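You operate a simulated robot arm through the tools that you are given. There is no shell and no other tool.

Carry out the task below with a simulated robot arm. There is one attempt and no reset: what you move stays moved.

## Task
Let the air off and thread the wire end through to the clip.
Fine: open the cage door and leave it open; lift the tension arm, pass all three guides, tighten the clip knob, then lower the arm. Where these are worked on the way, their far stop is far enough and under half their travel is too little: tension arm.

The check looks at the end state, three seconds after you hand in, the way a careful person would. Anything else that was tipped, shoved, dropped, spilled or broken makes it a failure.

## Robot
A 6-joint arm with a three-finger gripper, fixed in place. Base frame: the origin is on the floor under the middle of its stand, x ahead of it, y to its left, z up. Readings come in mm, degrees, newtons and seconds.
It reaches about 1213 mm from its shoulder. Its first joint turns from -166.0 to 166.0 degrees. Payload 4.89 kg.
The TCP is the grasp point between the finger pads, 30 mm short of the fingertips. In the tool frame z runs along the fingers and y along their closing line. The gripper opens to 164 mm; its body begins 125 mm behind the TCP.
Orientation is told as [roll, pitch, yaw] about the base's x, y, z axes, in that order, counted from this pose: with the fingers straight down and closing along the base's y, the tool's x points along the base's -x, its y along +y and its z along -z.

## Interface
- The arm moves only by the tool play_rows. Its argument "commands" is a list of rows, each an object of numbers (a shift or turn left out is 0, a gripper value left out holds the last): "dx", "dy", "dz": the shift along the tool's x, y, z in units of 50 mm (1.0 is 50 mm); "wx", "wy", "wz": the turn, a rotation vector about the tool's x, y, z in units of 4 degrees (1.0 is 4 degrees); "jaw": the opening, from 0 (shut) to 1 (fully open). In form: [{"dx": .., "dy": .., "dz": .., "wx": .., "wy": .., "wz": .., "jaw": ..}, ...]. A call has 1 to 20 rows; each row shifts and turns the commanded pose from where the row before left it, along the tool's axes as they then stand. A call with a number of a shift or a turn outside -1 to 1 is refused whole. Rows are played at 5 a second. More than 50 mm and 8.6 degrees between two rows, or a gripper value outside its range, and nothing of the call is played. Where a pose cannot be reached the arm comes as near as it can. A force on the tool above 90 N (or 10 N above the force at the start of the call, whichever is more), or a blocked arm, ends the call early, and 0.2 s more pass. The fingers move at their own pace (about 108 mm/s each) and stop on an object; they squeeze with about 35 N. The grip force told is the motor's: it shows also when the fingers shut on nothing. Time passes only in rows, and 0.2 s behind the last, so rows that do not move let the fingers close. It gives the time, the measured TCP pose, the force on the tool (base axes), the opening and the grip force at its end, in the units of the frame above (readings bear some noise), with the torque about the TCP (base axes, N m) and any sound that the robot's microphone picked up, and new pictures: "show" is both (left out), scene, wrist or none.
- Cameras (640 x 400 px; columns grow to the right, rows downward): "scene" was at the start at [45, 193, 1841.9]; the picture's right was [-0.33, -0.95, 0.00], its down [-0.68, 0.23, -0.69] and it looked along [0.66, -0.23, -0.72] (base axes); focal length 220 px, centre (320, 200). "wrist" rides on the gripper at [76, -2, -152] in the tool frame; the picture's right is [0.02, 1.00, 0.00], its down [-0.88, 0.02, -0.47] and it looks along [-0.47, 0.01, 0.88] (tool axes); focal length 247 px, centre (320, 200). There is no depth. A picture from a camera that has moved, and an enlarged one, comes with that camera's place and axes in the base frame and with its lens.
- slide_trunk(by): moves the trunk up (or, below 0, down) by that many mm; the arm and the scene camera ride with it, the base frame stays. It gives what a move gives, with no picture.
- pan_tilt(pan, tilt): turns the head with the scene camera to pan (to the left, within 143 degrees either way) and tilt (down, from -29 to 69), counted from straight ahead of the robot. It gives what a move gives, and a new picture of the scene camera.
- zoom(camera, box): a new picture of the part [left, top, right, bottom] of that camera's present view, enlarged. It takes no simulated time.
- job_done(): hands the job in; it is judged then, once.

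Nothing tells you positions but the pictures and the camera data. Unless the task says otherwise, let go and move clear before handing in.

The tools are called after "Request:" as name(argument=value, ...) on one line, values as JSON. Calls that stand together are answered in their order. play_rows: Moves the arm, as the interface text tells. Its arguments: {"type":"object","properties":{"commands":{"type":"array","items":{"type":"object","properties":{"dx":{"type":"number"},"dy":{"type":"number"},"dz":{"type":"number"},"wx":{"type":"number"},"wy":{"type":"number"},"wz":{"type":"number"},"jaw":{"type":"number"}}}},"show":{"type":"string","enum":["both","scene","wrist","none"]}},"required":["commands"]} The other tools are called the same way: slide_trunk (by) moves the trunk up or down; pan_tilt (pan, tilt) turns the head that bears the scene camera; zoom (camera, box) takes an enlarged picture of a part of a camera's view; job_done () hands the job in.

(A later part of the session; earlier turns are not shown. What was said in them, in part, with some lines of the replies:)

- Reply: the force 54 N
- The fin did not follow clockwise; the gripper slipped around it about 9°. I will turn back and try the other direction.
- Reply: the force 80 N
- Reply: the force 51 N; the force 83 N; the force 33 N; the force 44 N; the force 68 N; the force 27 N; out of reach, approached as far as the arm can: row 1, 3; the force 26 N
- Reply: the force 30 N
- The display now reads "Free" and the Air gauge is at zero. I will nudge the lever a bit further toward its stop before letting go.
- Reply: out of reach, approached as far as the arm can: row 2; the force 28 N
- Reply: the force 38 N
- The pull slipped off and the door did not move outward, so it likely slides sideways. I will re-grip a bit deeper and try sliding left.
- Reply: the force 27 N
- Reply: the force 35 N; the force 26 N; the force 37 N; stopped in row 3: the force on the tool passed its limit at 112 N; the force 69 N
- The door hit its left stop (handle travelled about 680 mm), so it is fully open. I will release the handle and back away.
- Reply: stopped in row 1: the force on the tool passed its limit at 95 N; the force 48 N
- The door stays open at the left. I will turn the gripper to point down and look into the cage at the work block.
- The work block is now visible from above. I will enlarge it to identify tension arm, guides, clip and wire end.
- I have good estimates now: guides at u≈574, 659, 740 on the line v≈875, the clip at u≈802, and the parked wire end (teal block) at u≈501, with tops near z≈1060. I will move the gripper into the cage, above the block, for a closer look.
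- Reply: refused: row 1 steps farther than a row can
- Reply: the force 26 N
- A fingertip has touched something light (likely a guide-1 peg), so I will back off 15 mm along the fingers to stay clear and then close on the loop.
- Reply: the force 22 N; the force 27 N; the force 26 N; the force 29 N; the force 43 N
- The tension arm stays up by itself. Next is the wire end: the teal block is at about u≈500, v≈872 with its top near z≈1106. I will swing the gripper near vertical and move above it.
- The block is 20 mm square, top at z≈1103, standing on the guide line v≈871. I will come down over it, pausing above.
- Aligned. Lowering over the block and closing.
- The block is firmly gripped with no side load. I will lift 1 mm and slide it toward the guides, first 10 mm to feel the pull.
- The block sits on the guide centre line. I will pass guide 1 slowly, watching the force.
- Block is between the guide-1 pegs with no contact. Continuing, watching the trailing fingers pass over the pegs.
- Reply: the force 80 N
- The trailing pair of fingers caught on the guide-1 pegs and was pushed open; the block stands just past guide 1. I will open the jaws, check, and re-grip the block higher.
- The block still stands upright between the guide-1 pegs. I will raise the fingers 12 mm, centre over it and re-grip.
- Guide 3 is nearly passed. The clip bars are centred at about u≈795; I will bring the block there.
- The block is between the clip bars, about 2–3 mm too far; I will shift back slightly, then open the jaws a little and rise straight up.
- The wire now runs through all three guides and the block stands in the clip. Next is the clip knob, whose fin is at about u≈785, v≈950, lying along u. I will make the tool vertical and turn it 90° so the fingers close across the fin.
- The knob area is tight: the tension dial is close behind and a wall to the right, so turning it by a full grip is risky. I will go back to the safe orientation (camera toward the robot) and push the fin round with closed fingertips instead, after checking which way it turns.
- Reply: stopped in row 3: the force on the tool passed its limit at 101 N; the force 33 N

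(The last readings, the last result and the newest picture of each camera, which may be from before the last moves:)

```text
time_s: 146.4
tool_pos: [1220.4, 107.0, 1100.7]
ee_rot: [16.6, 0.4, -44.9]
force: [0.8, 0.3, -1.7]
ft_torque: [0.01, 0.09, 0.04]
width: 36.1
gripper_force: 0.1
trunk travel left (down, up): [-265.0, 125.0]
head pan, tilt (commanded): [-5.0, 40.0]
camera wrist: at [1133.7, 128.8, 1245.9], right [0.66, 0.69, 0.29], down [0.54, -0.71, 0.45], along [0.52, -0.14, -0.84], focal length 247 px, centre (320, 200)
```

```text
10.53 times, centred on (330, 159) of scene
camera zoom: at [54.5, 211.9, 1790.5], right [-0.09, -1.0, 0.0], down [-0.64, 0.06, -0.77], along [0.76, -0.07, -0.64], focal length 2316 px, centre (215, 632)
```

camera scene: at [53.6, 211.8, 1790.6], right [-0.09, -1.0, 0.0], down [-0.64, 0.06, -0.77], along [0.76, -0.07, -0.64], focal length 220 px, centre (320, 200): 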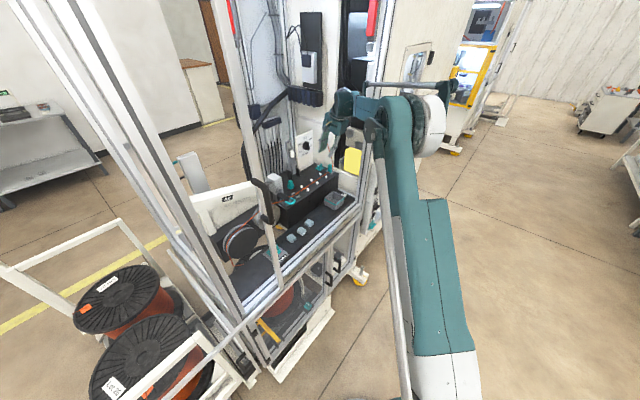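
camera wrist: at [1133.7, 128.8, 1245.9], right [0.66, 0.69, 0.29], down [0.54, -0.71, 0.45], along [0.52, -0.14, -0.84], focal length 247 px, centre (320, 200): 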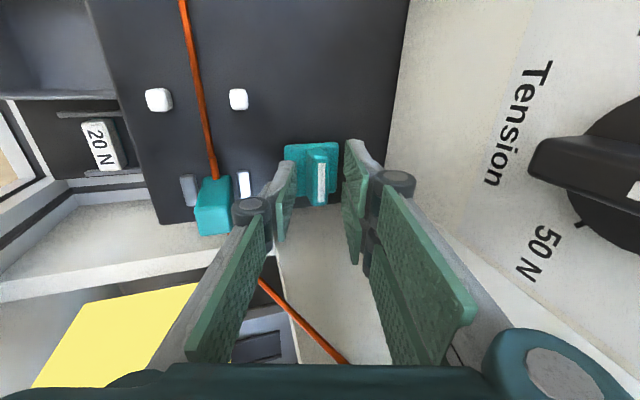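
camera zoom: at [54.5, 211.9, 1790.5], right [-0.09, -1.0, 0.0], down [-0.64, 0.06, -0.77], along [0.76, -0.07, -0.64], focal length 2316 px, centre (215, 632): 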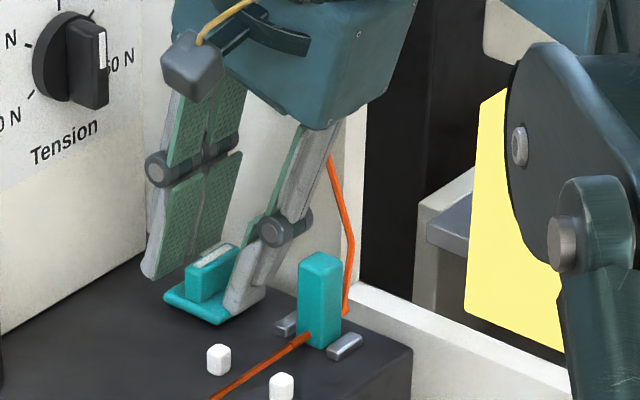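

Fingers straddle the fin. Closing and then turning counter-clockwise a little.

Request:
play_rows(commands=[{"jaw": 0.12}, {"jaw": 0}, {}, {}], show="none")

Request:
play_rows(commands=[{"wz": -0.5}, {"wz": -0.5}, {"wz": -0.5}, {}], show="wrist")

Request:
zoom(camera="wrist", box=[240, 100, 400, 200])

```text
time_s: 147.4
tool_pos: [1217.8, 105.2, 1100.9]
ee_rot: [16.5, 0.3, -44.8]
force: [-38.0, -13.4, -20.9]
ft_torque: [-0.77, 1.34, 0.2]
width: 17.1
gripper_force: 44.7
trunk travel left (down, up): [-265.0, 125.0]
head pan, tilt (commanded): [-5.0, 40.0]
```

```text
time_s: 148.4
tool_pos: [1220.1, 104.9, 1102.6]
ee_rot: [16.6, -1.4, -39.2]
force: [-22.7, -17.8, -4.4]
ft_torque: [-0.52, 1.34, 0.09]
width: 16.8
gripper_force: 44.4
trunk travel left (down, up): [-265.0, 125.0]
head pan, tilt (commanded): [-5.0, 40.0]
camera wrist: at [1127.2, 121.4, 1245.1], right [0.58, 0.76, 0.29], down [0.6, -0.64, 0.48], along [0.55, -0.11, -0.83], focal length 247 px, centre (320, 200)
```

wrist: 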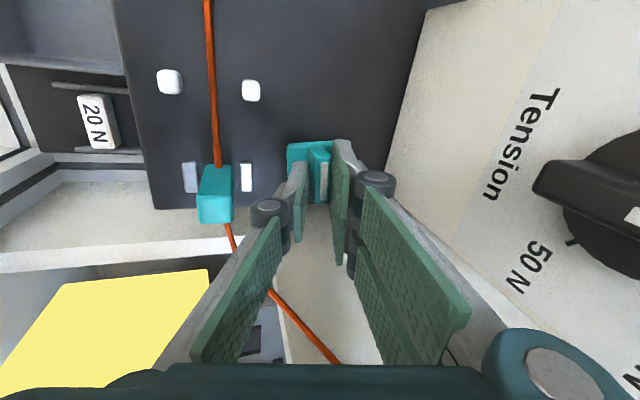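

```text
4.00 times, centred on (320, 150) of wrist
camera zoom: at [1127.2, 121.4, 1245.1], right [0.58, 0.76, 0.29], down [0.6, -0.64, 0.48], along [0.55, -0.11, -0.83], focal length 988 px, centre (320, 400)
```

zoom: 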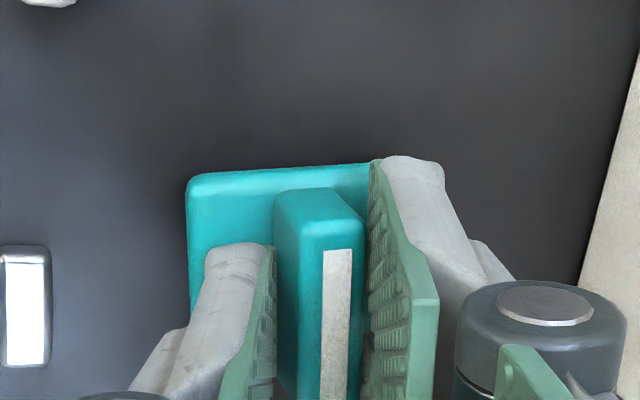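

The knob follows counter-clockwise with little torque. Continuing to turn.

Request:
play_rows(commands=[{"dy": -0.02}, {"wz": -0.8}, {"wz": -0.8}, {"wz": -0.8}, {"wz": -0.8}, {}], show="wrist")

```text
time_s: 149.8
tool_pos: [1218.9, 105.4, 1101.7]
ee_rot: [15.9, -5.1, -26.9]
force: [33.0, -3.7, 38.6]
ft_torque: [-0.21, 0.21, -0.17]
width: 16.6
gripper_force: 44.6
trunk travel left (down, up): [-265.0, 125.0]
head pan, tilt (commanded): [-5.0, 40.0]
camera wrist: at [1118.1, 108.2, 1240.2], right [0.39, 0.88, 0.27], down [0.7, -0.48, 0.54], along [0.6, -0.02, -0.8], focal length 247 px, centre (320, 200)
```

wrist: 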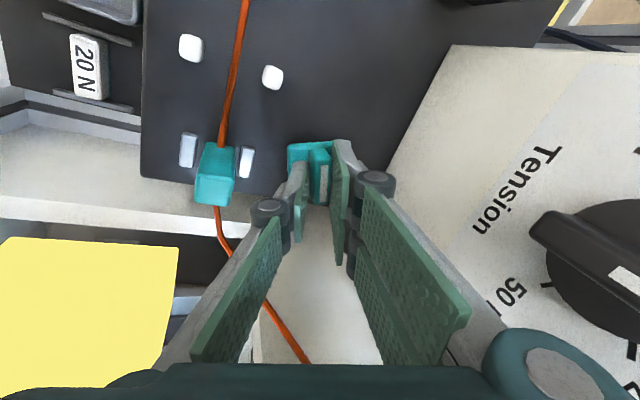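

Request:
play_rows(commands=[{"dx": -0.026, "dy": 0.014, "dz": -0.025}, {"wz": -0.8}, {"wz": -0.8}, {"wz": -0.8}, {}], show="none")

```text
time_s: 151.0
tool_pos: [1217.2, 107.4, 1102.2]
ee_rot: [14.9, -7.6, -17.6]
force: [-4.8, -3.2, 15.6]
ft_torque: [-0.62, 0.69, 0.01]
width: 16.5
gripper_force: 44.7
trunk travel left (down, up): [-265.0, 125.0]
head pan, tilt (commanded): [-5.0, 40.0]
```

Request:
play_rows(commands=[{"wz": -0.8}, {"wz": -0.8}, {"wz": -0.8}, {"wz": -0.8}, {}], show="wrist")

Request:
zoom(camera="wrist", box=[200, 100, 400, 225])

```text
time_s: 152.2
tool_pos: [1218.5, 107.3, 1103.3]
ee_rot: [12.9, -10.7, -4.8]
force: [-2.6, 3.9, 15.1]
ft_torque: [-0.63, 0.19, 0.02]
width: 15.9
gripper_force: 44.9
trunk travel left (down, up): [-265.0, 125.0]
head pan, tilt (commanded): [-5.0, 40.0]
camera wrist: at [1112.1, 81.1, 1233.5], right [0.02, 0.98, 0.22], down [0.77, -0.15, 0.62], along [0.64, 0.15, -0.75], focal length 247 px, centre (320, 200)
```

wrist: 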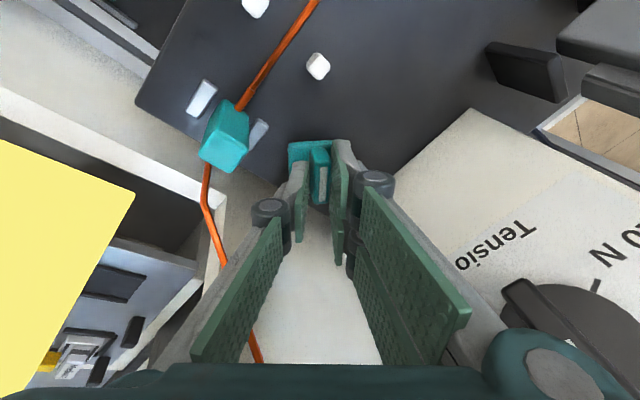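

```text
3.20 times, centred on (300, 162) of wrist
camera zoom: at [1112.1, 81.1, 1233.5], right [0.02, 0.98, 0.22], down [0.77, -0.15, 0.62], along [0.64, 0.15, -0.75], focal length 790 px, centre (384, 320)
```

zoom: 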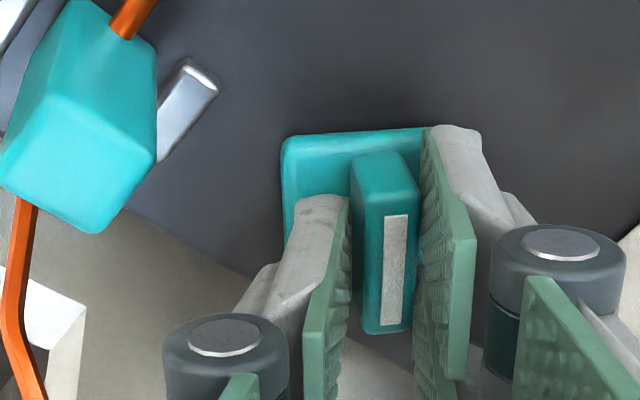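

Request:
play_rows(commands=[{"wz": -0.8}, {"wz": -0.8}, {"wz": -0.8}, {"wz": -0.8}, {}], show="none")

Request:
play_rows(commands=[{"wz": -0.8}, {"wz": -0.8}, {"wz": -0.8}, {"wz": -0.8}, {}], show="wrist")

Request:
zoom(camera="wrist", box=[200, 80, 400, 205])

```text
time_s: 153.4
tool_pos: [1218.9, 108.9, 1102.3]
ee_rot: [10.2, -13.3, 7.9]
force: [-3.2, 8.6, 18.3]
ft_torque: [-0.58, 0.23, 0.03]
width: 15.2
gripper_force: 45.0
trunk travel left (down, up): [-265.0, 125.0]
head pan, tilt (commanded): [-5.0, 40.0]
```

```text
time_s: 154.6
tool_pos: [1217.8, 108.9, 1103.0]
ee_rot: [7.0, -15.2, 20.9]
force: [-11.7, 14.4, 11.2]
ft_torque: [-0.44, 0.04, 0.04]
width: 14.3
gripper_force: 44.8
trunk travel left (down, up): [-265.0, 125.0]
head pan, tilt (commanded): [-5.0, 40.0]
camera wrist: at [1118.8, 49.4, 1228.1], right [-0.4, 0.91, 0.11], down [0.69, 0.22, 0.69], along [0.6, 0.35, -0.72], focal length 247 px, centre (320, 200)
```

wrist: 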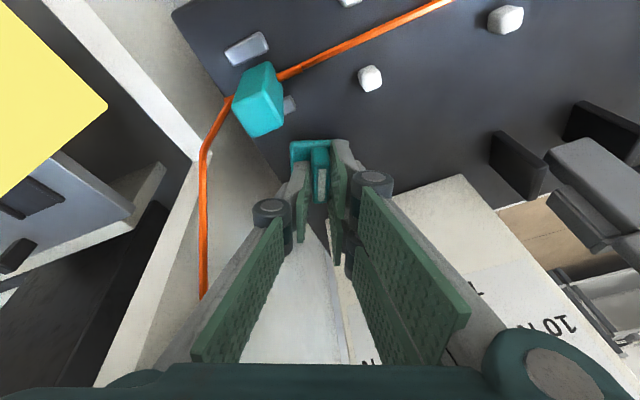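

```text
3.20 times, centred on (300, 142) of wrist
camera zoom: at [1118.8, 49.4, 1228.1], right [-0.4, 0.91, 0.11], down [0.69, 0.22, 0.69], along [0.6, 0.35, -0.72], focal length 790 px, centre (384, 384)
```

zoom: 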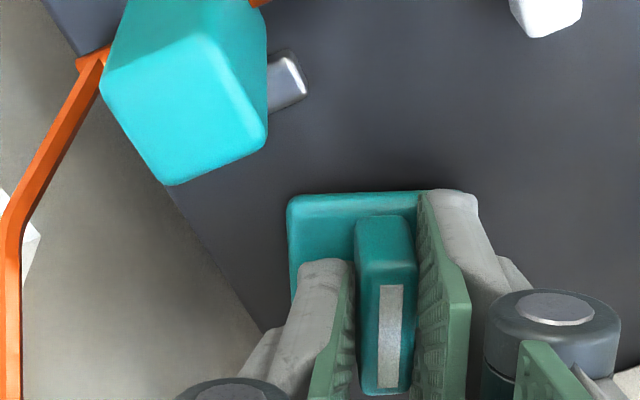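

Request:
play_rows(commands=[{"wz": -0.8}, {"wz": -0.8}, {"wz": -0.8}, {"wz": -0.8}, {"wz": -0.8}, {}], show="none")

Request:
play_rows(commands=[{"wz": -0.8}, {"wz": -0.8}, {}], show="wrist")

Request:
zoom(camera="wrist", box=[200, 80, 400, 205])

```text
time_s: 156.0
tool_pos: [1218.3, 109.4, 1102.8]
ee_rot: [2.4, -16.5, 37.5]
force: [-16.5, 28.1, 9.1]
ft_torque: [0.29, -0.37, 0.16]
width: 12.8
gripper_force: 44.4
trunk travel left (down, up): [-265.0, 125.0]
head pan, tilt (commanded): [-5.0, 40.0]
```

```text
time_s: 156.8
tool_pos: [1218.3, 109.8, 1102.5]
ee_rot: [0.5, -16.8, 44.1]
force: [-19.7, 36.4, 5.9]
ft_torque: [1.05, 0.45, 0.14]
width: 12.6
gripper_force: 44.8
trunk travel left (down, up): [-265.0, 125.0]
head pan, tilt (commanded): [-5.0, 40.0]
camera wrist: at [1135.3, 25.9, 1226.4], right [-0.71, 0.7, 0.0], down [0.5, 0.5, 0.71], along [0.49, 0.51, -0.71], focal length 247 px, centre (320, 200)
```

wrist: 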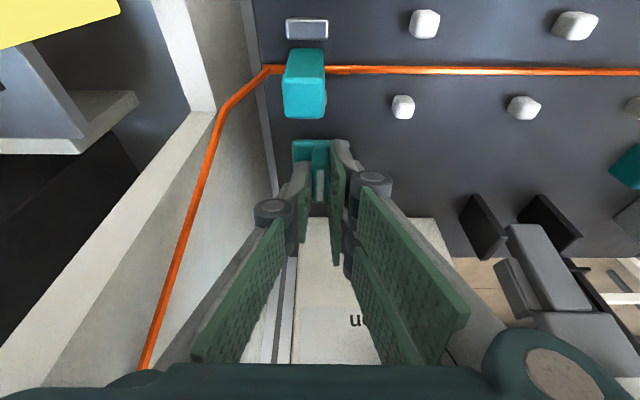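

```text
3.20 times, centred on (300, 142) of wrist
camera zoom: at [1135.3, 25.9, 1226.4], right [-0.71, 0.7, 0.0], down [0.5, 0.5, 0.71], along [0.49, 0.51, -0.71], focal length 790 px, centre (384, 384)
```

zoom: 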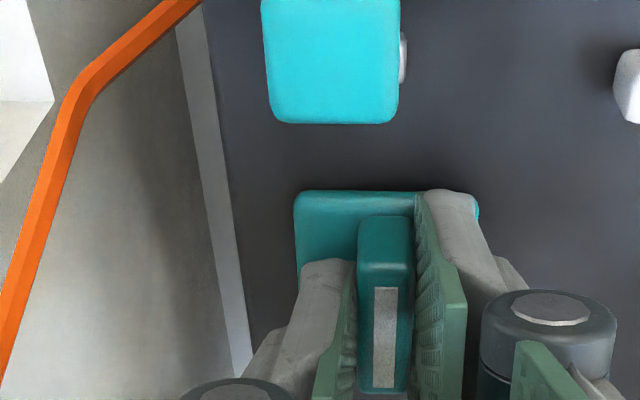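

About 89° turned; the side force grew, so I ease it and test whether it turns further.

Request:
play_rows(commands=[{"dy": 0.025}, {"wz": -0.5}, {"wz": -0.5}, {"wz": -0.5}, {}], show="wrist")

Request:
zoom(camera="wrist", box=[200, 80, 400, 205])

```text
time_s: 158.0
tool_pos: [1218.8, 109.5, 1102.8]
ee_rot: [-1.3, -16.6, 50.4]
force: [-21.0, 39.0, 9.6]
ft_torque: [1.46, 0.89, -1.71]
width: 15.0
gripper_force: 45.2
trunk travel left (down, up): [-265.0, 125.0]
head pan, tilt (commanded): [-5.0, 40.0]
camera wrist: at [1140.6, 20.7, 1226.6], right [-0.78, 0.63, -0.03], down [0.43, 0.57, 0.7], along [0.46, 0.54, -0.71], focal length 247 px, centre (320, 200)
```

wrist: 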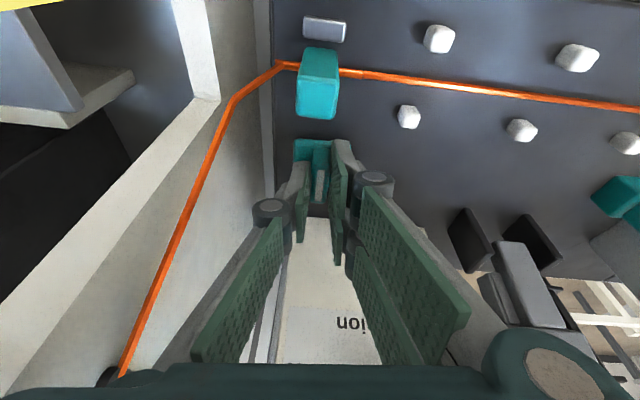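

```text
3.20 times, centred on (300, 142) of wrist
camera zoom: at [1140.6, 20.7, 1226.6], right [-0.78, 0.63, -0.03], down [0.43, 0.57, 0.7], along [0.46, 0.54, -0.71], focal length 790 px, centre (384, 384)
```

zoom: 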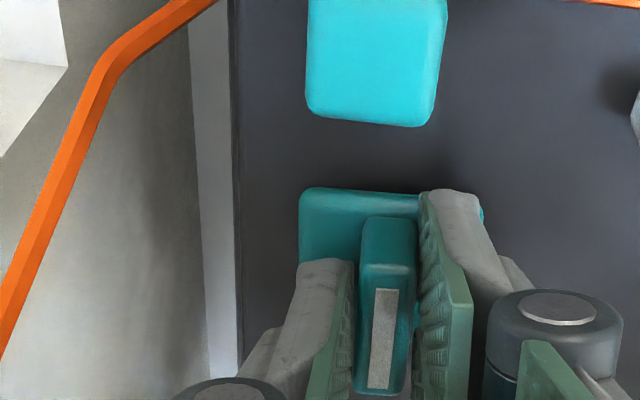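

The knob met its stop at about 90°, so it is tightened. I will relax, open and retreat upward.

Request:
play_rows(commands=[{"wz": 0.5}, {"wz": 0.5}, {"wz": 0.4}, {"jaw": 0.25}, {}, {}, {"dz": -0.6}, {"dz": -0.9}, {"dz": -0.9}, {"dz": -0.9}, {}], show="both")

Request:
zoom(camera="wrist", box=[220, 60, 420, 185])

Request:
zoom(camera="scene", box=[290, 130, 390, 193])

```text
time_s: 160.4
tool_pos: [1182.1, 73.8, 1262.0]
ee_rot: [0.4, -16.7, 44.6]
force: [-0.6, -0.2, 1.3]
ft_torque: [-0.01, -0.1, 0.0]
width: 41.1
gripper_force: 0.0
trunk travel left (down, up): [-265.0, 125.0]
head pan, tilt (commanded): [-5.0, 40.0]
camera scene: at [52.7, 211.6, 1790.6], right [-0.09, -1.0, 0.0], down [-0.64, 0.06, -0.77], along [0.76, -0.07, -0.64], focal length 220 px, centre (320, 200)
camera wrist: at [1100.0, -9.6, 1386.2], right [-0.72, 0.7, 0.0], down [0.49, 0.51, 0.71], along [0.49, 0.51, -0.71], focal length 247 px, centre (320, 200)
```

scene: 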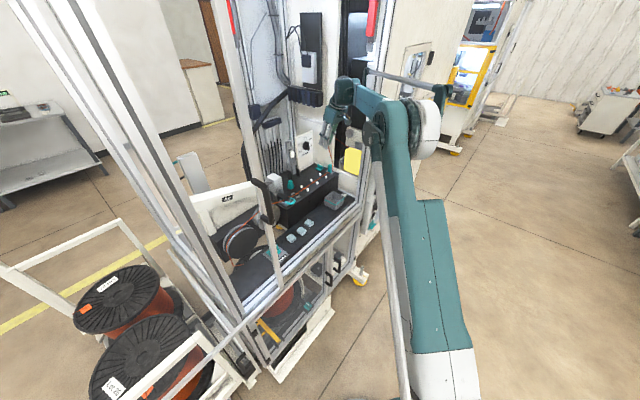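
wrist: 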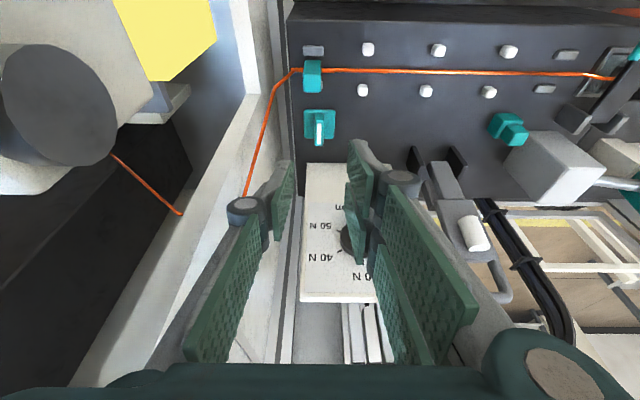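

```text
3.20 times, centred on (320, 122) of wrist
camera zoom: at [1100.0, -9.6, 1386.2], right [-0.72, 0.7, 0.0], down [0.49, 0.51, 0.71], along [0.49, 0.51, -0.71], focal length 790 px, centre (320, 448)
```

zoom: 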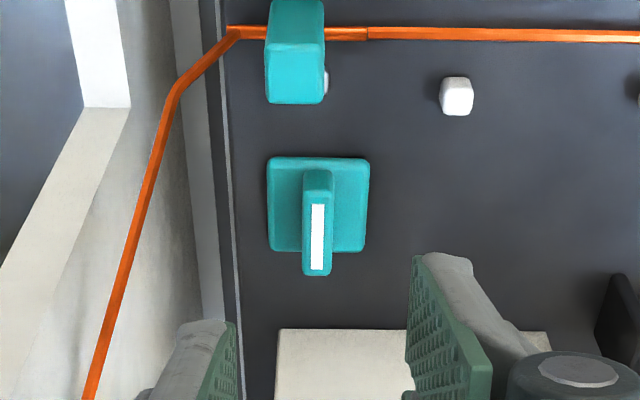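

```text
6.35 times, centred on (340, 162) of scene
camera zoom: at [52.7, 211.6, 1790.6], right [-0.09, -1.0, 0.0], down [-0.64, 0.06, -0.77], along [0.76, -0.07, -0.64], focal length 1397 px, centre (193, 444)
```

zoom: 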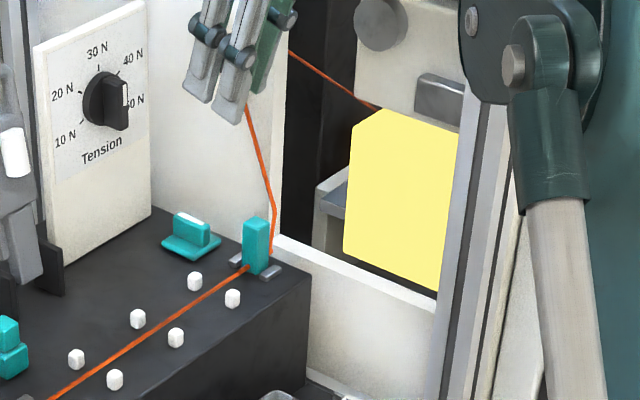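

The knob is turned to its stop, and the wire holds its line. Last is lowering the tension arm: I will return to the pose in front of the raised loop.

Request:
play_rows(commands=[{"dz": -0.8, "dx": -0.19}, {"dz": -0.76, "dx": -0.18}, {"dy": 0.86}, {"dy": 0.86}, {"dy": 0.86}, {"dy": 0.86}, {"wy": -1}, {"wy": -1}, {"wy": -1}, {"wy": -1}, {"wy": -1}, {"wy": -1}, {"wy": -0.93, "jaw": 0.45}, {}], show="both")

Request:
zoom(camera="wrist", box=[240, 60, 440, 185])

```text
time_s: 163.4
tool_pos: [1061.8, 190.8, 1340.1]
ee_rot: [0.6, -44.5, 44.2]
force: [-0.8, -0.1, 0.4]
ft_torque: [0.0, -0.03, 0.01]
width: 73.7
gripper_force: 0.1
trunk travel left (down, up): [-265.0, 125.0]
head pan, tilt (commanded): [-5.0, 40.0]
camera scene: at [53.4, 211.7, 1790.6], right [-0.09, -1.0, 0.0], down [-0.64, 0.06, -0.77], along [0.76, -0.07, -0.64], focal length 220 px, centre (320, 200)
camera wrist: at [947.9, 76.9, 1395.7], right [-0.71, 0.7, -0.01], down [0.2, 0.22, 0.95], along [0.67, 0.68, -0.3], focal length 247 px, centre (320, 200)
```

scene: 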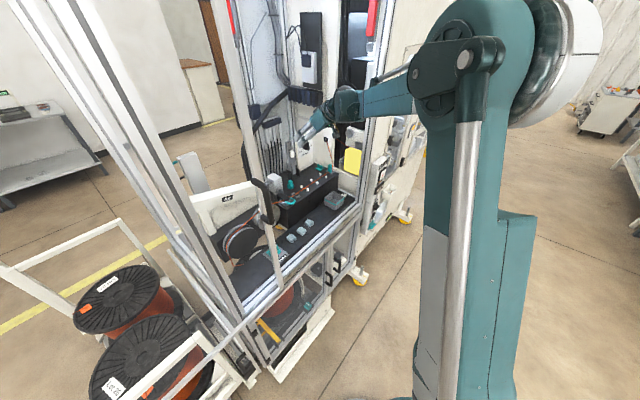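
wrist: 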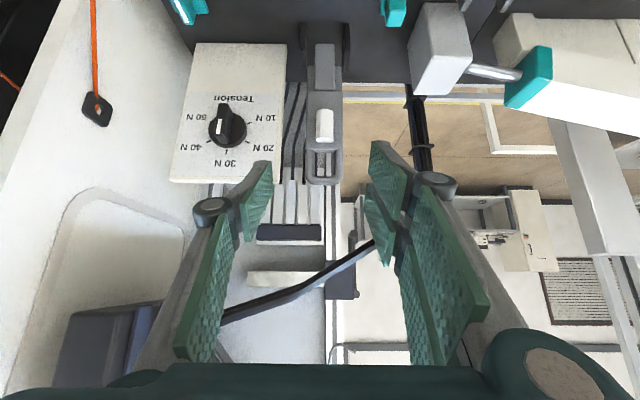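

```text
3.20 times, centred on (340, 122) of wrist
camera zoom: at [947.9, 76.9, 1395.7], right [-0.71, 0.7, -0.01], down [0.2, 0.22, 0.95], along [0.67, 0.68, -0.3], focal length 790 px, centre (256, 448)
```

zoom: 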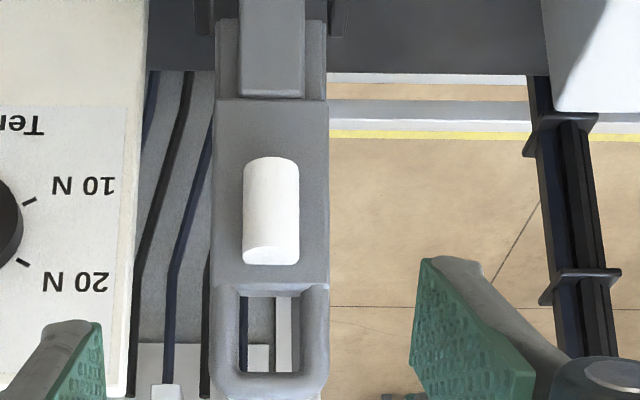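

Request:
play_rows(commands=[{"dy": 0.11, "wz": -0.15}, {"dz": 0.9}, {"dz": 0.9}, {"dz": 0.5}, {}], show="wrist")

Request:
zoom(camera="wrist", box=[220, 100, 420, 225])

```text
time_s: 164.6
tool_pos: [1114.8, 252.2, 1258.6]
ee_rot: [0.1, -44.5, 45.1]
force: [2.2, 0.9, -0.4]
ft_torque: [-0.01, 0.02, 0.01]
width: 73.6
gripper_force: 0.1
trunk travel left (down, up): [-265.0, 125.0]
head pan, tilt (commanded): [-5.0, 40.0]
camera wrist: at [1001.9, 137.5, 1313.4], right [-0.72, 0.69, -0.01], down [0.2, 0.22, 0.95], along [0.67, 0.68, -0.3], focal length 247 px, centre (320, 200)
```

wrist: 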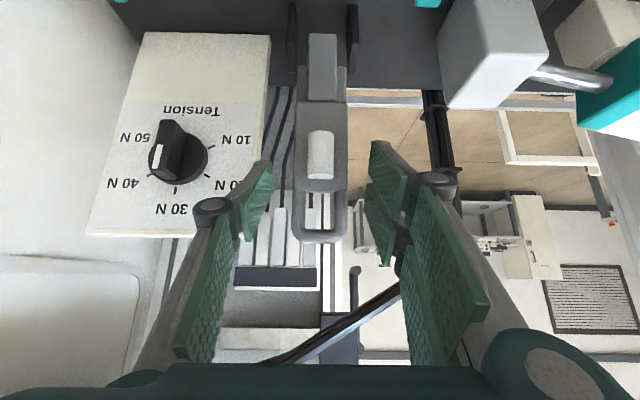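

```text
3.20 times, centred on (320, 162) of wrist
camera zoom: at [1001.9, 137.5, 1313.4], right [-0.72, 0.69, -0.01], down [0.2, 0.22, 0.95], along [0.67, 0.68, -0.3], focal length 790 px, centre (320, 320)
```

zoom: 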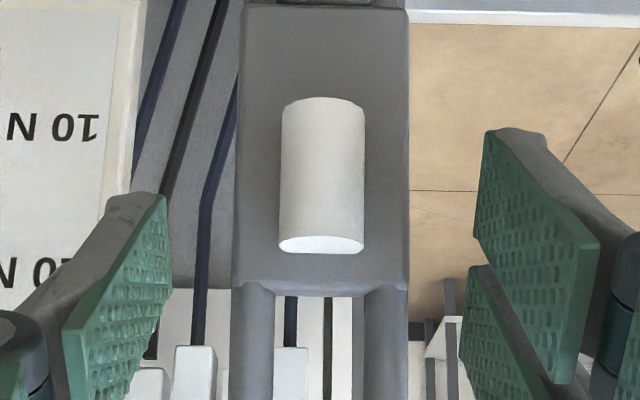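

Request:
play_rows(commands=[{"dz": 0.54, "dx": 0.07}, {}, {"jaw": 0.2}, {"jaw": 0}, {}, {}], show="wrist")

Request:
zoom(camera="wrist", box=[220, 120, 420, 245])

```text
time_s: 166.0
tool_pos: [1126.4, 263.7, 1236.7]
ee_rot: [0.1, -44.5, 45.1]
force: [6.5, 0.2, -6.4]
ft_torque: [0.22, -0.53, -0.24]
width: 47.6
gripper_force: 44.9
trunk travel left (down, up): [-265.0, 125.0]
head pan, tilt (commanded): [-5.0, 40.0]
camera wrist: at [1012.8, 149.2, 1292.2], right [-0.72, 0.69, -0.01], down [0.2, 0.22, 0.95], along [0.67, 0.68, -0.3], focal length 247 px, centre (320, 200)
```

wrist: 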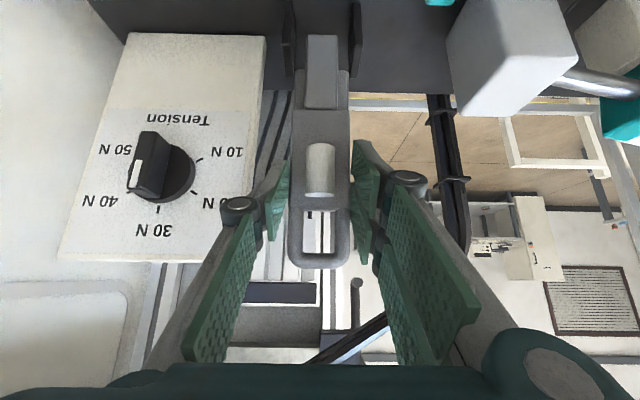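

```text
3.20 times, centred on (320, 182) of wrist
camera zoom: at [1012.8, 149.2, 1292.2], right [-0.72, 0.69, -0.01], down [0.2, 0.22, 0.95], along [0.67, 0.68, -0.3], focal length 790 px, centre (320, 256)
```

zoom: 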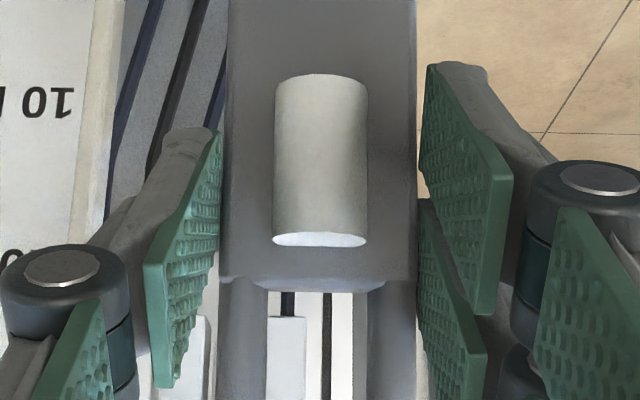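

Loop re-gripped. I will bring the arm back down along the same arc, step by step.

Request:
play_rows(commands=[{"dz": -0.2026, "dx": 0.1341}, {"dz": -0.1902, "dx": 0.1513}, {"dz": -0.1763, "dx": 0.1673}, {"dz": -0.161, "dx": 0.182}, {"dz": -0.1445, "dx": 0.1954}, {}], show="wrist")

Request:
play_rows(commands=[{"dz": -0.127, "dx": 0.2072}, {"dz": -0.1084, "dx": 0.2175}, {"dz": -0.0891, "dx": 0.2261}, {"dz": -0.069, "dx": 0.233}, {}], show="wrist")

```text
time_s: 167.4
tool_pos: [1085.1, 222.1, 1238.2]
ee_rot: [0.1, -44.3, 45.0]
force: [8.6, 7.7, -19.0]
ft_torque: [0.32, -0.37, -0.09]
width: 47.6
gripper_force: 45.5
trunk travel left (down, up): [-265.0, 125.0]
head pan, tilt (commanded): [-5.0, 40.0]
camera wrist: at [970.9, 107.2, 1293.4], right [-0.72, 0.69, -0.01], down [0.2, 0.23, 0.95], along [0.67, 0.68, -0.3], focal length 247 px, centre (320, 200)
```

wrist: 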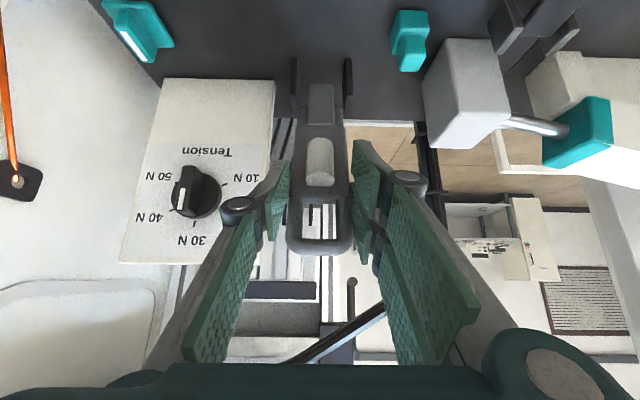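

```text
time_s: 168.6
tool_pos: [1052.7, 190.1, 1220.1]
ee_rot: [0.1, -44.3, 45.1]
force: [13.3, 14.7, -15.3]
ft_torque: [0.55, -0.59, 0.04]
width: 47.7
gripper_force: 45.1
trunk travel left (down, up): [-265.0, 125.0]
head pan, tilt (commanded): [-5.0, 40.0]
camera wrist: at [939.1, 75.3, 1276.1], right [-0.72, 0.69, -0.01], down [0.2, 0.22, 0.95], along [0.67, 0.68, -0.3], focal length 247 px, centre (320, 200)
```

wrist: 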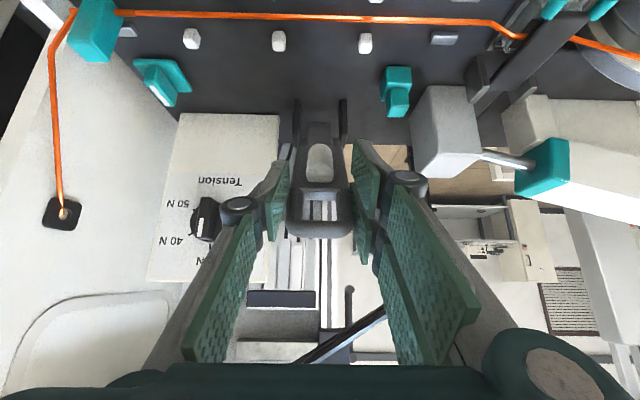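

Request:
play_rows(commands=[{"dz": -0.0484, "dx": 0.2381}, {"dz": -0.0275, "dx": 0.2414}, {"dz": -0.0063, "dx": 0.2429}, {"dz": 0.0148, "dx": 0.2425}, {}], show="none")

Request:
play_rows(commands=[{"dz": 0.0359, "dx": 0.2403}, {"dz": 0.0567, "dx": 0.2363}, {"dz": 0.0771, "dx": 0.2304}, {}], show="wrist")

```text
time_s: 169.8
tool_pos: [1027.0, 164.2, 1189.5]
ee_rot: [0.1, -44.4, 45.1]
force: [14.9, 14.1, -4.8]
ft_torque: [0.85, -0.95, -0.06]
width: 47.8
gripper_force: 44.3
trunk travel left (down, up): [-265.0, 125.0]
head pan, tilt (commanded): [-5.0, 40.0]
```

```text
time_s: 170.8
tool_pos: [1013.2, 150.2, 1158.9]
ee_rot: [0.0, -44.4, 45.1]
force: [12.6, 9.7, 1.6]
ft_torque: [0.88, -0.97, 0.09]
width: 47.5
gripper_force: 44.6
trunk travel left (down, up): [-265.0, 125.0]
head pan, tilt (commanded): [-5.0, 40.0]
camera wrist: at [899.3, 35.8, 1214.6], right [-0.72, 0.69, -0.01], down [0.2, 0.22, 0.95], along [0.67, 0.68, -0.3], focal length 247 px, centre (320, 200)
```

wrist: 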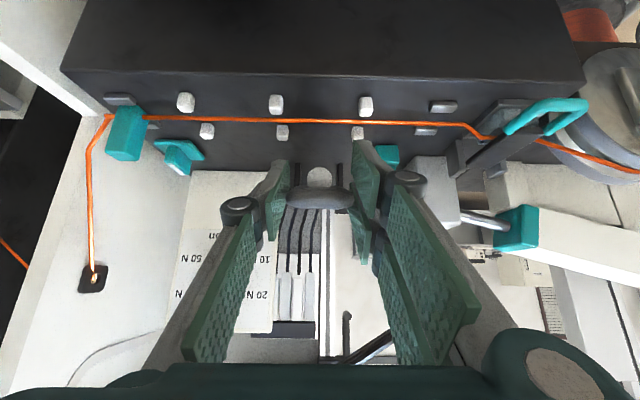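

Request:
play_rows(commands=[{"dz": 0.0969, "dx": 0.2228}, {"dz": 0.116, "dx": 0.2136}, {"dz": 0.1341, "dx": 0.2026}, {}], show="wrist")

Request:
zoom(camera="wrist", box=[220, 100, 420, 225])

```text
time_s: 171.8
tool_pos: [1003.6, 141.4, 1124.9]
ee_rot: [0.1, -44.4, 45.1]
force: [3.2, 9.1, 5.5]
ft_torque: [1.19, -0.62, 0.56]
width: 47.0
gripper_force: 44.5
trunk travel left (down, up): [-265.0, 125.0]
head pan, tilt (commanded): [-5.0, 40.0]
camera wrist: at [890.7, 27.2, 1179.9], right [-0.72, 0.69, -0.01], down [0.2, 0.22, 0.95], along [0.67, 0.68, -0.3], focal length 247 px, centre (320, 200)
```

wrist: 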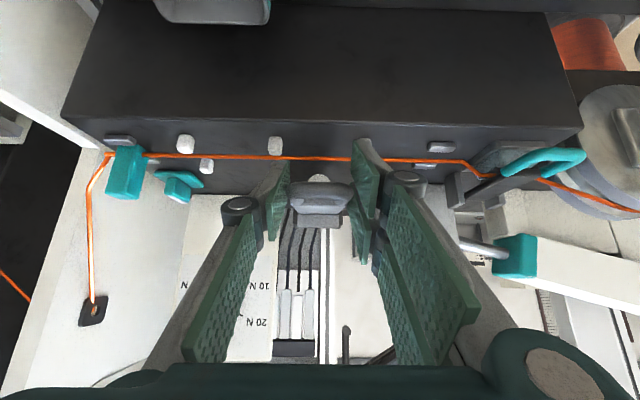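

```text
3.20 times, centred on (320, 162) of wrist
camera zoom: at [890.7, 27.2, 1179.9], right [-0.72, 0.69, -0.01], down [0.2, 0.22, 0.95], along [0.67, 0.68, -0.3], focal length 790 px, centre (320, 320)
```

zoom: 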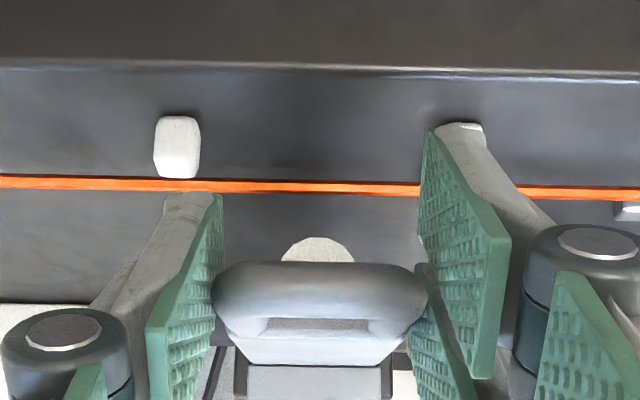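

Request:
play_rows(commands=[{"dz": 0.1513, "dx": 0.1902}, {"dz": 0.12, "dx": 0.13}, {}], show="wrist")

Request:
zoom(camera="wrist", box=[220, 100, 420, 225])

```text
time_s: 172.6
tool_pos: [1002.3, 140.7, 1103.8]
ee_rot: [0.0, -44.4, 45.1]
force: [0.9, 2.6, 6.3]
ft_torque: [1.07, -0.73, 0.6]
width: 46.9
gripper_force: 45.4
trunk travel left (down, up): [-265.0, 125.0]
head pan, tilt (commanded): [-5.0, 40.0]
camera wrist: at [889.0, 25.8, 1160.2], right [-0.72, 0.69, -0.01], down [0.2, 0.22, 0.95], along [0.67, 0.68, -0.3], focal length 247 px, centre (320, 200)
```

wrist: 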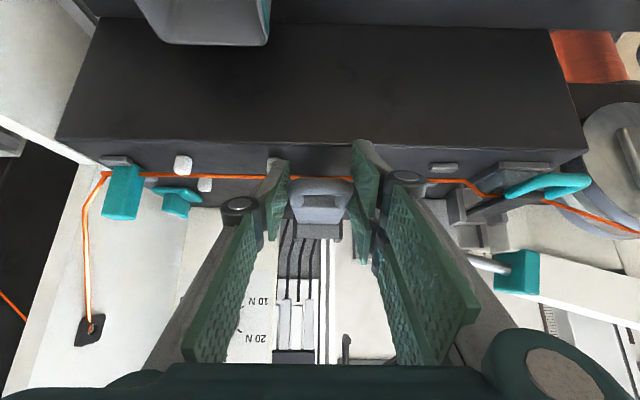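

```text
3.20 times, centred on (320, 162) of wrist
camera zoom: at [889.0, 25.8, 1160.2], right [-0.72, 0.69, -0.01], down [0.2, 0.22, 0.95], along [0.67, 0.68, -0.3], focal length 790 px, centre (320, 320)
```

zoom: 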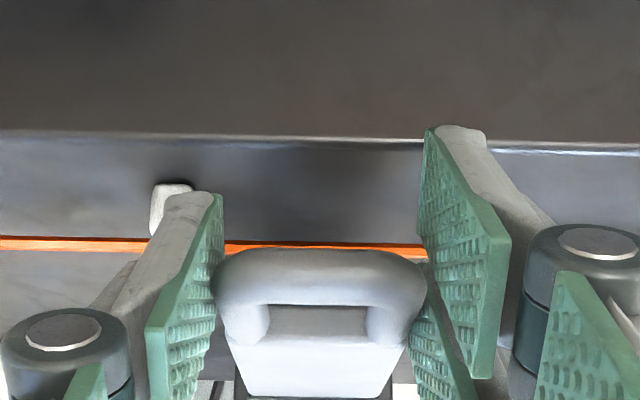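

Request:
play_rows(commands=[{"dz": 0.035, "dx": 0.035}, {"dz": 0.035, "dx": 0.035}, {}], show="none")

Request:
play_rows(commands=[{"dz": 0.02, "dx": 0.02}, {}], show="none")

```text
time_s: 173.4
tool_pos: [1003.0, 140.6, 1100.8]
ee_rot: [0.0, -44.4, 45.1]
force: [-7.9, -2.0, 5.3]
ft_torque: [0.99, -0.6, 0.74]
width: 46.9
gripper_force: 44.9
trunk travel left (down, up): [-265.0, 125.0]
head pan, tilt (commanded): [-5.0, 40.0]
```

```text
time_s: 174.0
tool_pos: [1003.3, 140.4, 1098.8]
ee_rot: [0.0, -44.2, 45.1]
force: [-11.3, 1.8, 5.6]
ft_torque: [1.03, -0.6, 0.94]
width: 47.2
gripper_force: 45.4
trunk travel left (down, up): [-265.0, 125.0]
head pan, tilt (commanded): [-5.0, 40.0]
```

Request:
play_rows(commands=[{"dz": 0.03, "dx": 0.03}, {}], show="none")

```text
time_s: 174.6
tool_pos: [1002.8, 140.1, 1098.5]
ee_rot: [0.0, -44.5, 45.1]
force: [-4.0, 2.4, 22.0]
ft_torque: [1.21, -0.82, 0.81]
width: 46.9
gripper_force: 44.6
trunk travel left (down, up): [-265.0, 125.0]
head pan, tilt (commanded): [-5.0, 40.0]
```

The arm is down on its rest stop. I will open the jaws and back away along the fingers.

Request:
play_rows(commands=[{"jaw": 0.42}, {}, {}, {"dz": -0.5}, {"dz": -0.9}, {"dz": -0.9}, {"dz": -0.9}, {"dz": -0.9}, {}], show="both")

Request:
zoom(camera="wrist", box=[120, 60, 440, 260])

Request:
zoom(camera="scene", box=[270, 140, 370, 203])

```text
time_s: 176.6
tool_pos: [901.8, 38.6, 1239.8]
ee_rot: [-0.1, -44.3, 45.1]
force: [0.2, -0.8, 0.9]
ft_torque: [-0.05, -0.1, -0.1]
width: 68.7
gripper_force: 0.1
trunk travel left (down, up): [-265.0, 125.0]
head pan, tilt (commanded): [-5.0, 40.0]
camera scene: at [52.6, 211.6, 1790.7], right [-0.09, -1.0, 0.0], down [-0.64, 0.06, -0.77], along [0.76, -0.07, -0.64], focal length 220 px, centre (320, 200)
camera wrist: at [788.1, -76.9, 1295.7], right [-0.72, 0.69, -0.01], down [0.2, 0.22, 0.95], along [0.67, 0.68, -0.3], focal length 247 px, centre (320, 200)
```

scene: 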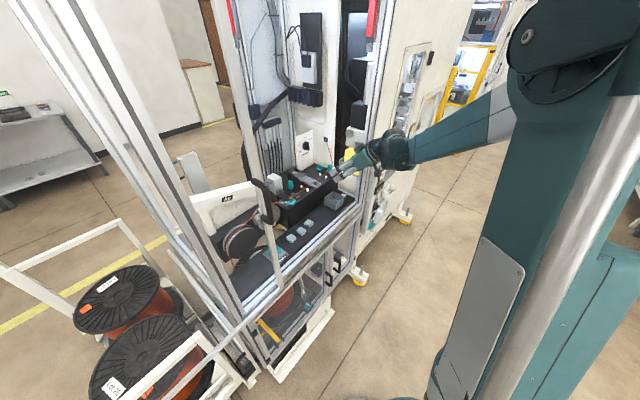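
wrist: 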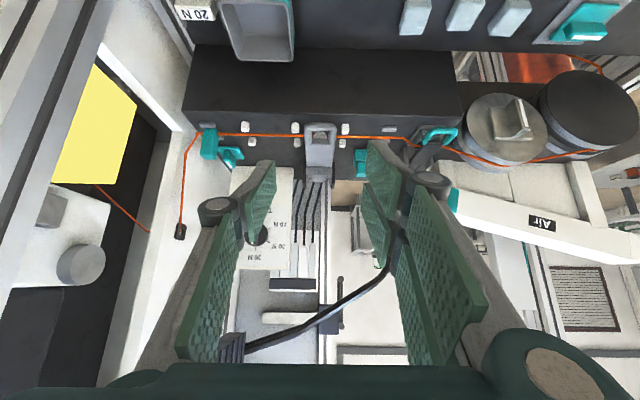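

```text
2.00 times, centred on (280, 160) of wrist
camera zoom: at [788.1, -76.9, 1295.7], right [-0.72, 0.69, -0.01], down [0.2, 0.22, 0.95], along [0.67, 0.68, -0.3], focal length 494 px, centre (400, 280)
```

zoom: 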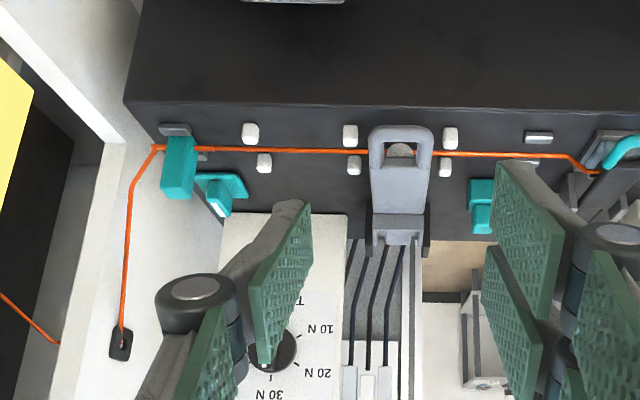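

```text
6.35 times, centred on (320, 172) of scene
camera zoom: at [52.6, 211.6, 1790.7], right [-0.09, -1.0, 0.0], down [-0.64, 0.06, -0.77], along [0.76, -0.07, -0.64], focal length 1397 px, centre (320, 381)
```

zoom: 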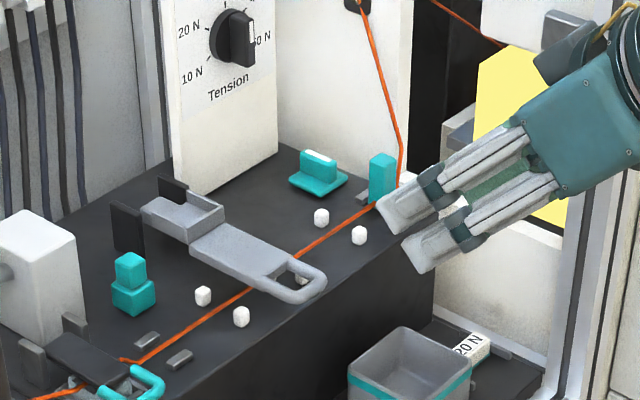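

Everything looks in place. I will zoom in for a final check on the clip, guides, dial, door and panel.

Request:
zoom(camera="wrist", box=[180, 100, 300, 175])

Request:
zoom(camera="wrist", box=[270, 100, 390, 175])

Request:
zoom(camera="scene", box=[310, 145, 360, 176])

Request:
zoom(camera="scene", box=[370, 140, 430, 215])

Request:
zoom(camera="scene", box=[180, 120, 400, 258])

```text
5.33 times, centred on (240, 138) of wrist
camera zoom: at [788.1, -76.9, 1295.7], right [-0.72, 0.69, -0.01], down [0.2, 0.22, 0.95], along [0.67, 0.68, -0.3], focal length 1317 px, centre (747, 533)
```

zoom: 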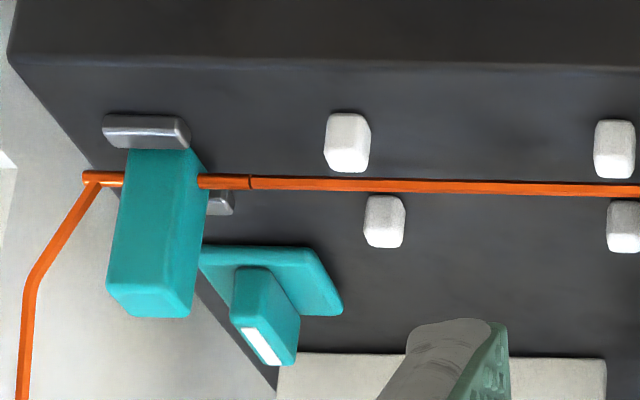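

```text
5.33 times, centred on (330, 138) of wrist
camera zoom: at [788.1, -76.9, 1295.7], right [-0.72, 0.69, -0.01], down [0.2, 0.22, 0.95], along [0.67, 0.68, -0.3], focal length 1317 px, centre (267, 533)
```

zoom: 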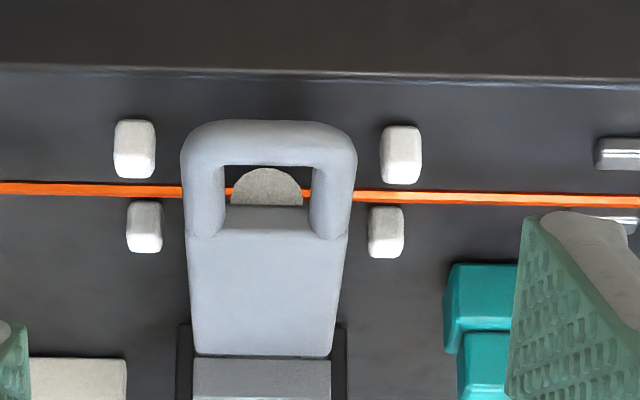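

```text
12.80 times, centred on (335, 160) of scene
camera zoom: at [52.6, 211.6, 1790.7], right [-0.09, -1.0, 0.0], down [-0.64, 0.06, -0.77], along [0.76, -0.07, -0.64], focal length 2816 px, centre (128, 706)
```

zoom: 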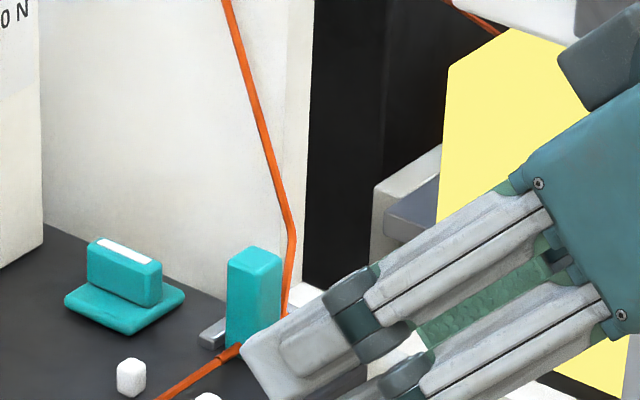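

```text
5.33 times, centred on (400, 178) of scene
camera zoom: at [52.6, 211.6, 1790.7], right [-0.09, -1.0, 0.0], down [-0.64, 0.06, -0.77], along [0.76, -0.07, -0.64], focal length 1173 px, centre (-107, 320)
```

zoom: 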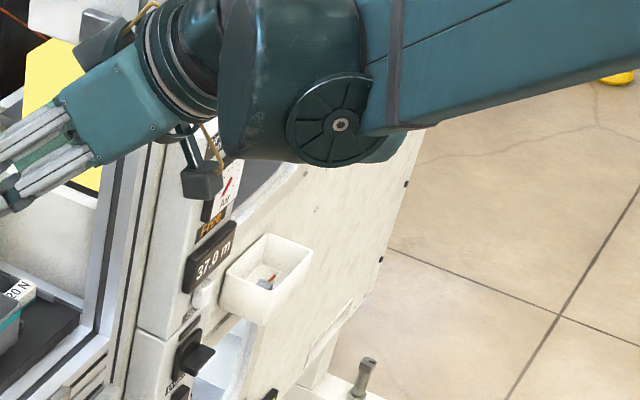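

```text
2.90 times, centred on (290, 189) of scene
camera zoom: at [52.6, 211.6, 1790.7], right [-0.09, -1.0, 0.0], down [-0.64, 0.06, -0.77], along [0.76, -0.07, -0.64], focal length 638 px, centre (407, 232)
```

zoom: 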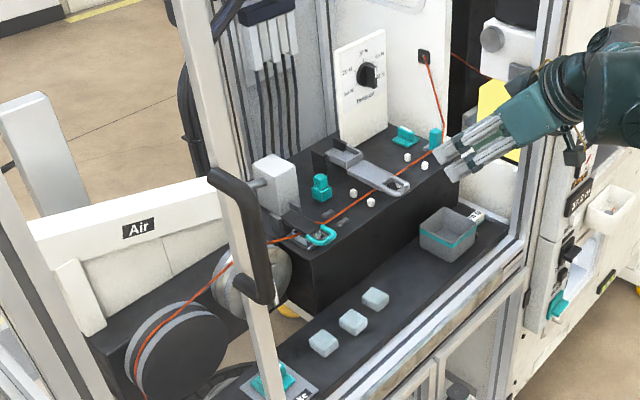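

The wire runs through all three guides under the lowered arm's roller into the clip, the knob is at its stop, the panel reads "Free", and the door stays open. I will draw the arm clear out of the cage.

Request:
play_rows(commands=[{"dz": -0.69, "dx": 0.69}, {"dz": -0.69, "dx": 0.69}, {"dz": -0.69, "dx": 0.69}, {"dz": -0.69, "dx": 0.69}, {"dz": -0.69, "dx": 0.69}, {}], show="both")

Request:
zoom(camera="scene", box=[230, 120, 410, 232])

```text
time_s: 178.0
tool_pos: [727.6, -136.3, 1243.1]
ee_rot: [0.0, -44.5, 45.1]
force: [-0.8, 0.8, -0.3]
ft_torque: [0.02, -0.05, -0.05]
width: 68.8
gripper_force: 0.0
trunk travel left (down, up): [-265.0, 125.0]
head pan, tilt (commanded): [-5.0, 40.0]
camera scene: at [52.9, 211.6, 1790.7], right [-0.09, -1.0, 0.0], down [-0.64, 0.06, -0.77], along [0.76, -0.07, -0.64], focal length 220 px, centre (320, 200)
camera wrist: at [614.5, -250.9, 1298.9], right [-0.72, 0.69, -0.01], down [0.2, 0.22, 0.95], along [0.67, 0.68, -0.3], focal length 247 px, centre (320, 200)
```

scene: 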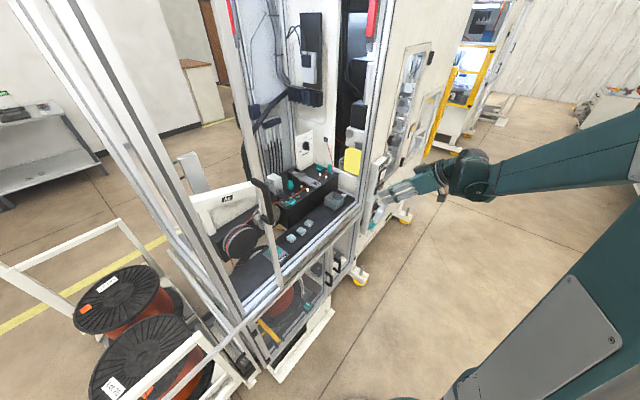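
wrist: 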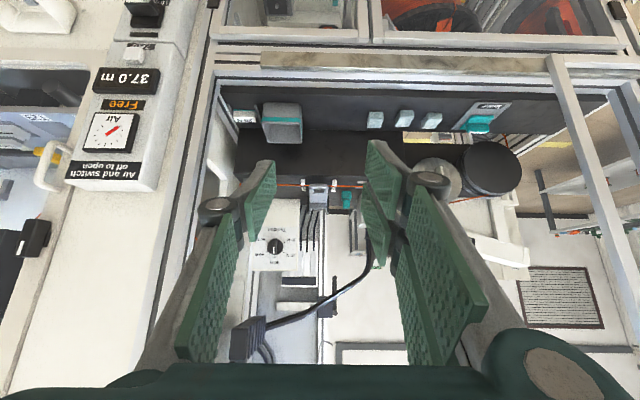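

```text
3.56 times, centred on (320, 176) of scene
camera zoom: at [52.9, 211.6, 1790.7], right [-0.09, -1.0, 0.0], down [-0.64, 0.06, -0.77], along [0.76, -0.07, -0.64], focal length 782 px, centre (320, 285)
```

zoom: 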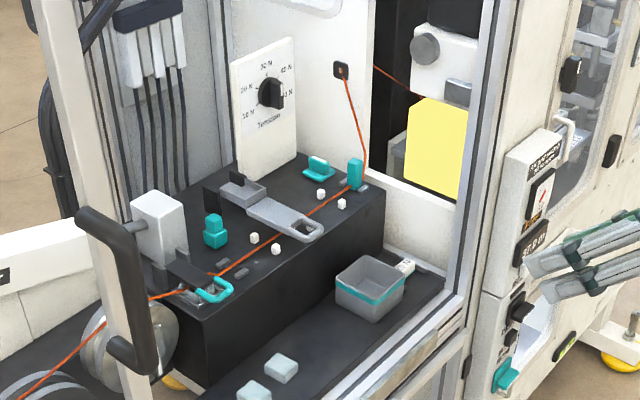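

Request:
zoom(camera="wrist", box=[60, 60, 180, 200])

Request:
zoom(camera="scene", box=[355, 165, 405, 240])

```text
2.86 times, centred on (120, 130) of wrist
camera zoom: at [614.5, -250.9, 1298.9], right [-0.72, 0.69, -0.01], down [0.2, 0.22, 0.95], along [0.67, 0.68, -0.3], focal length 706 px, centre (891, 400)
```

zoom: 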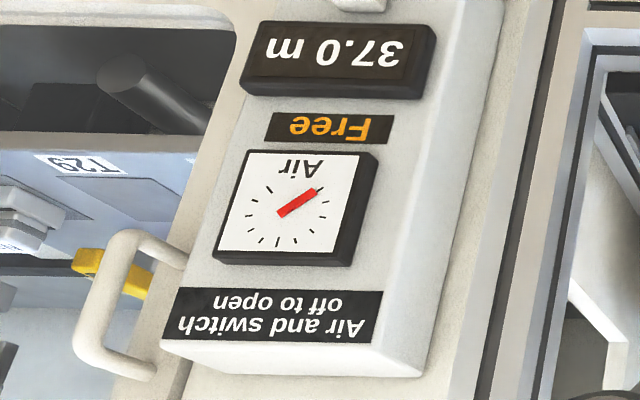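

```text
5.33 times, centred on (380, 202) of scene
camera zoom: at [52.9, 211.6, 1790.7], right [-0.09, -1.0, 0.0], down [-0.64, 0.06, -0.77], along [0.76, -0.07, -0.64], focal length 1173 px, centre (0, 187)
```

zoom: 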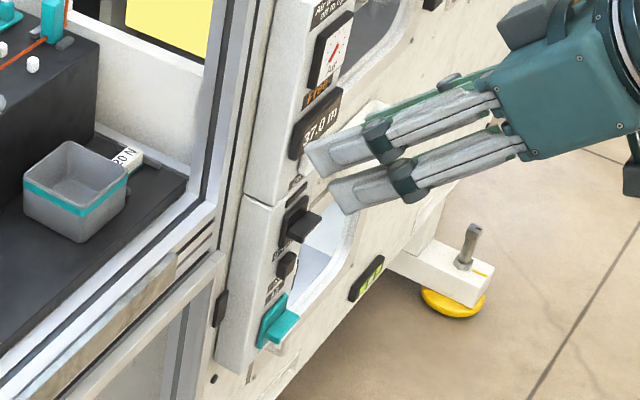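

The Air gauge is at zero and the panel reads "Free". The door is open, the wire runs through all three guides into the clip, the knob is turned to its stop, the tension arm is down and the gripper is clear. Handing in.

Request:
job_done()

```text
The job is handed in.
```

The job is handed in, and everything the task asked for looked right on the last camera check:

- **Air:** the valve is turned about 83° toward off. The wrist could not turn it further, but the gauge reads zero and the panel shows "Free".
- **Cage door:** it is slid fully left to its stop and left open.
- **Wire:** it passes between the pegs of all three guides, and the wire end stands in the clip.
- **Clip knob:** it is turned 90° counter-clockwise to its stop. It would not move clockwise, so I took counter-clockwise as the tightening direction.
- **Tension arm:** I lifted it to its upper stop before threading. It is now back down on its rest, with the roller over the wire.

At guide 1 the gripper's trailing fingers caught on the pegs and lost the wire end for a moment. It stayed upright, and I gripped it again higher and carried on. The pegs looked undisturbed afterwards.

The gripper is open and clear of the cage.
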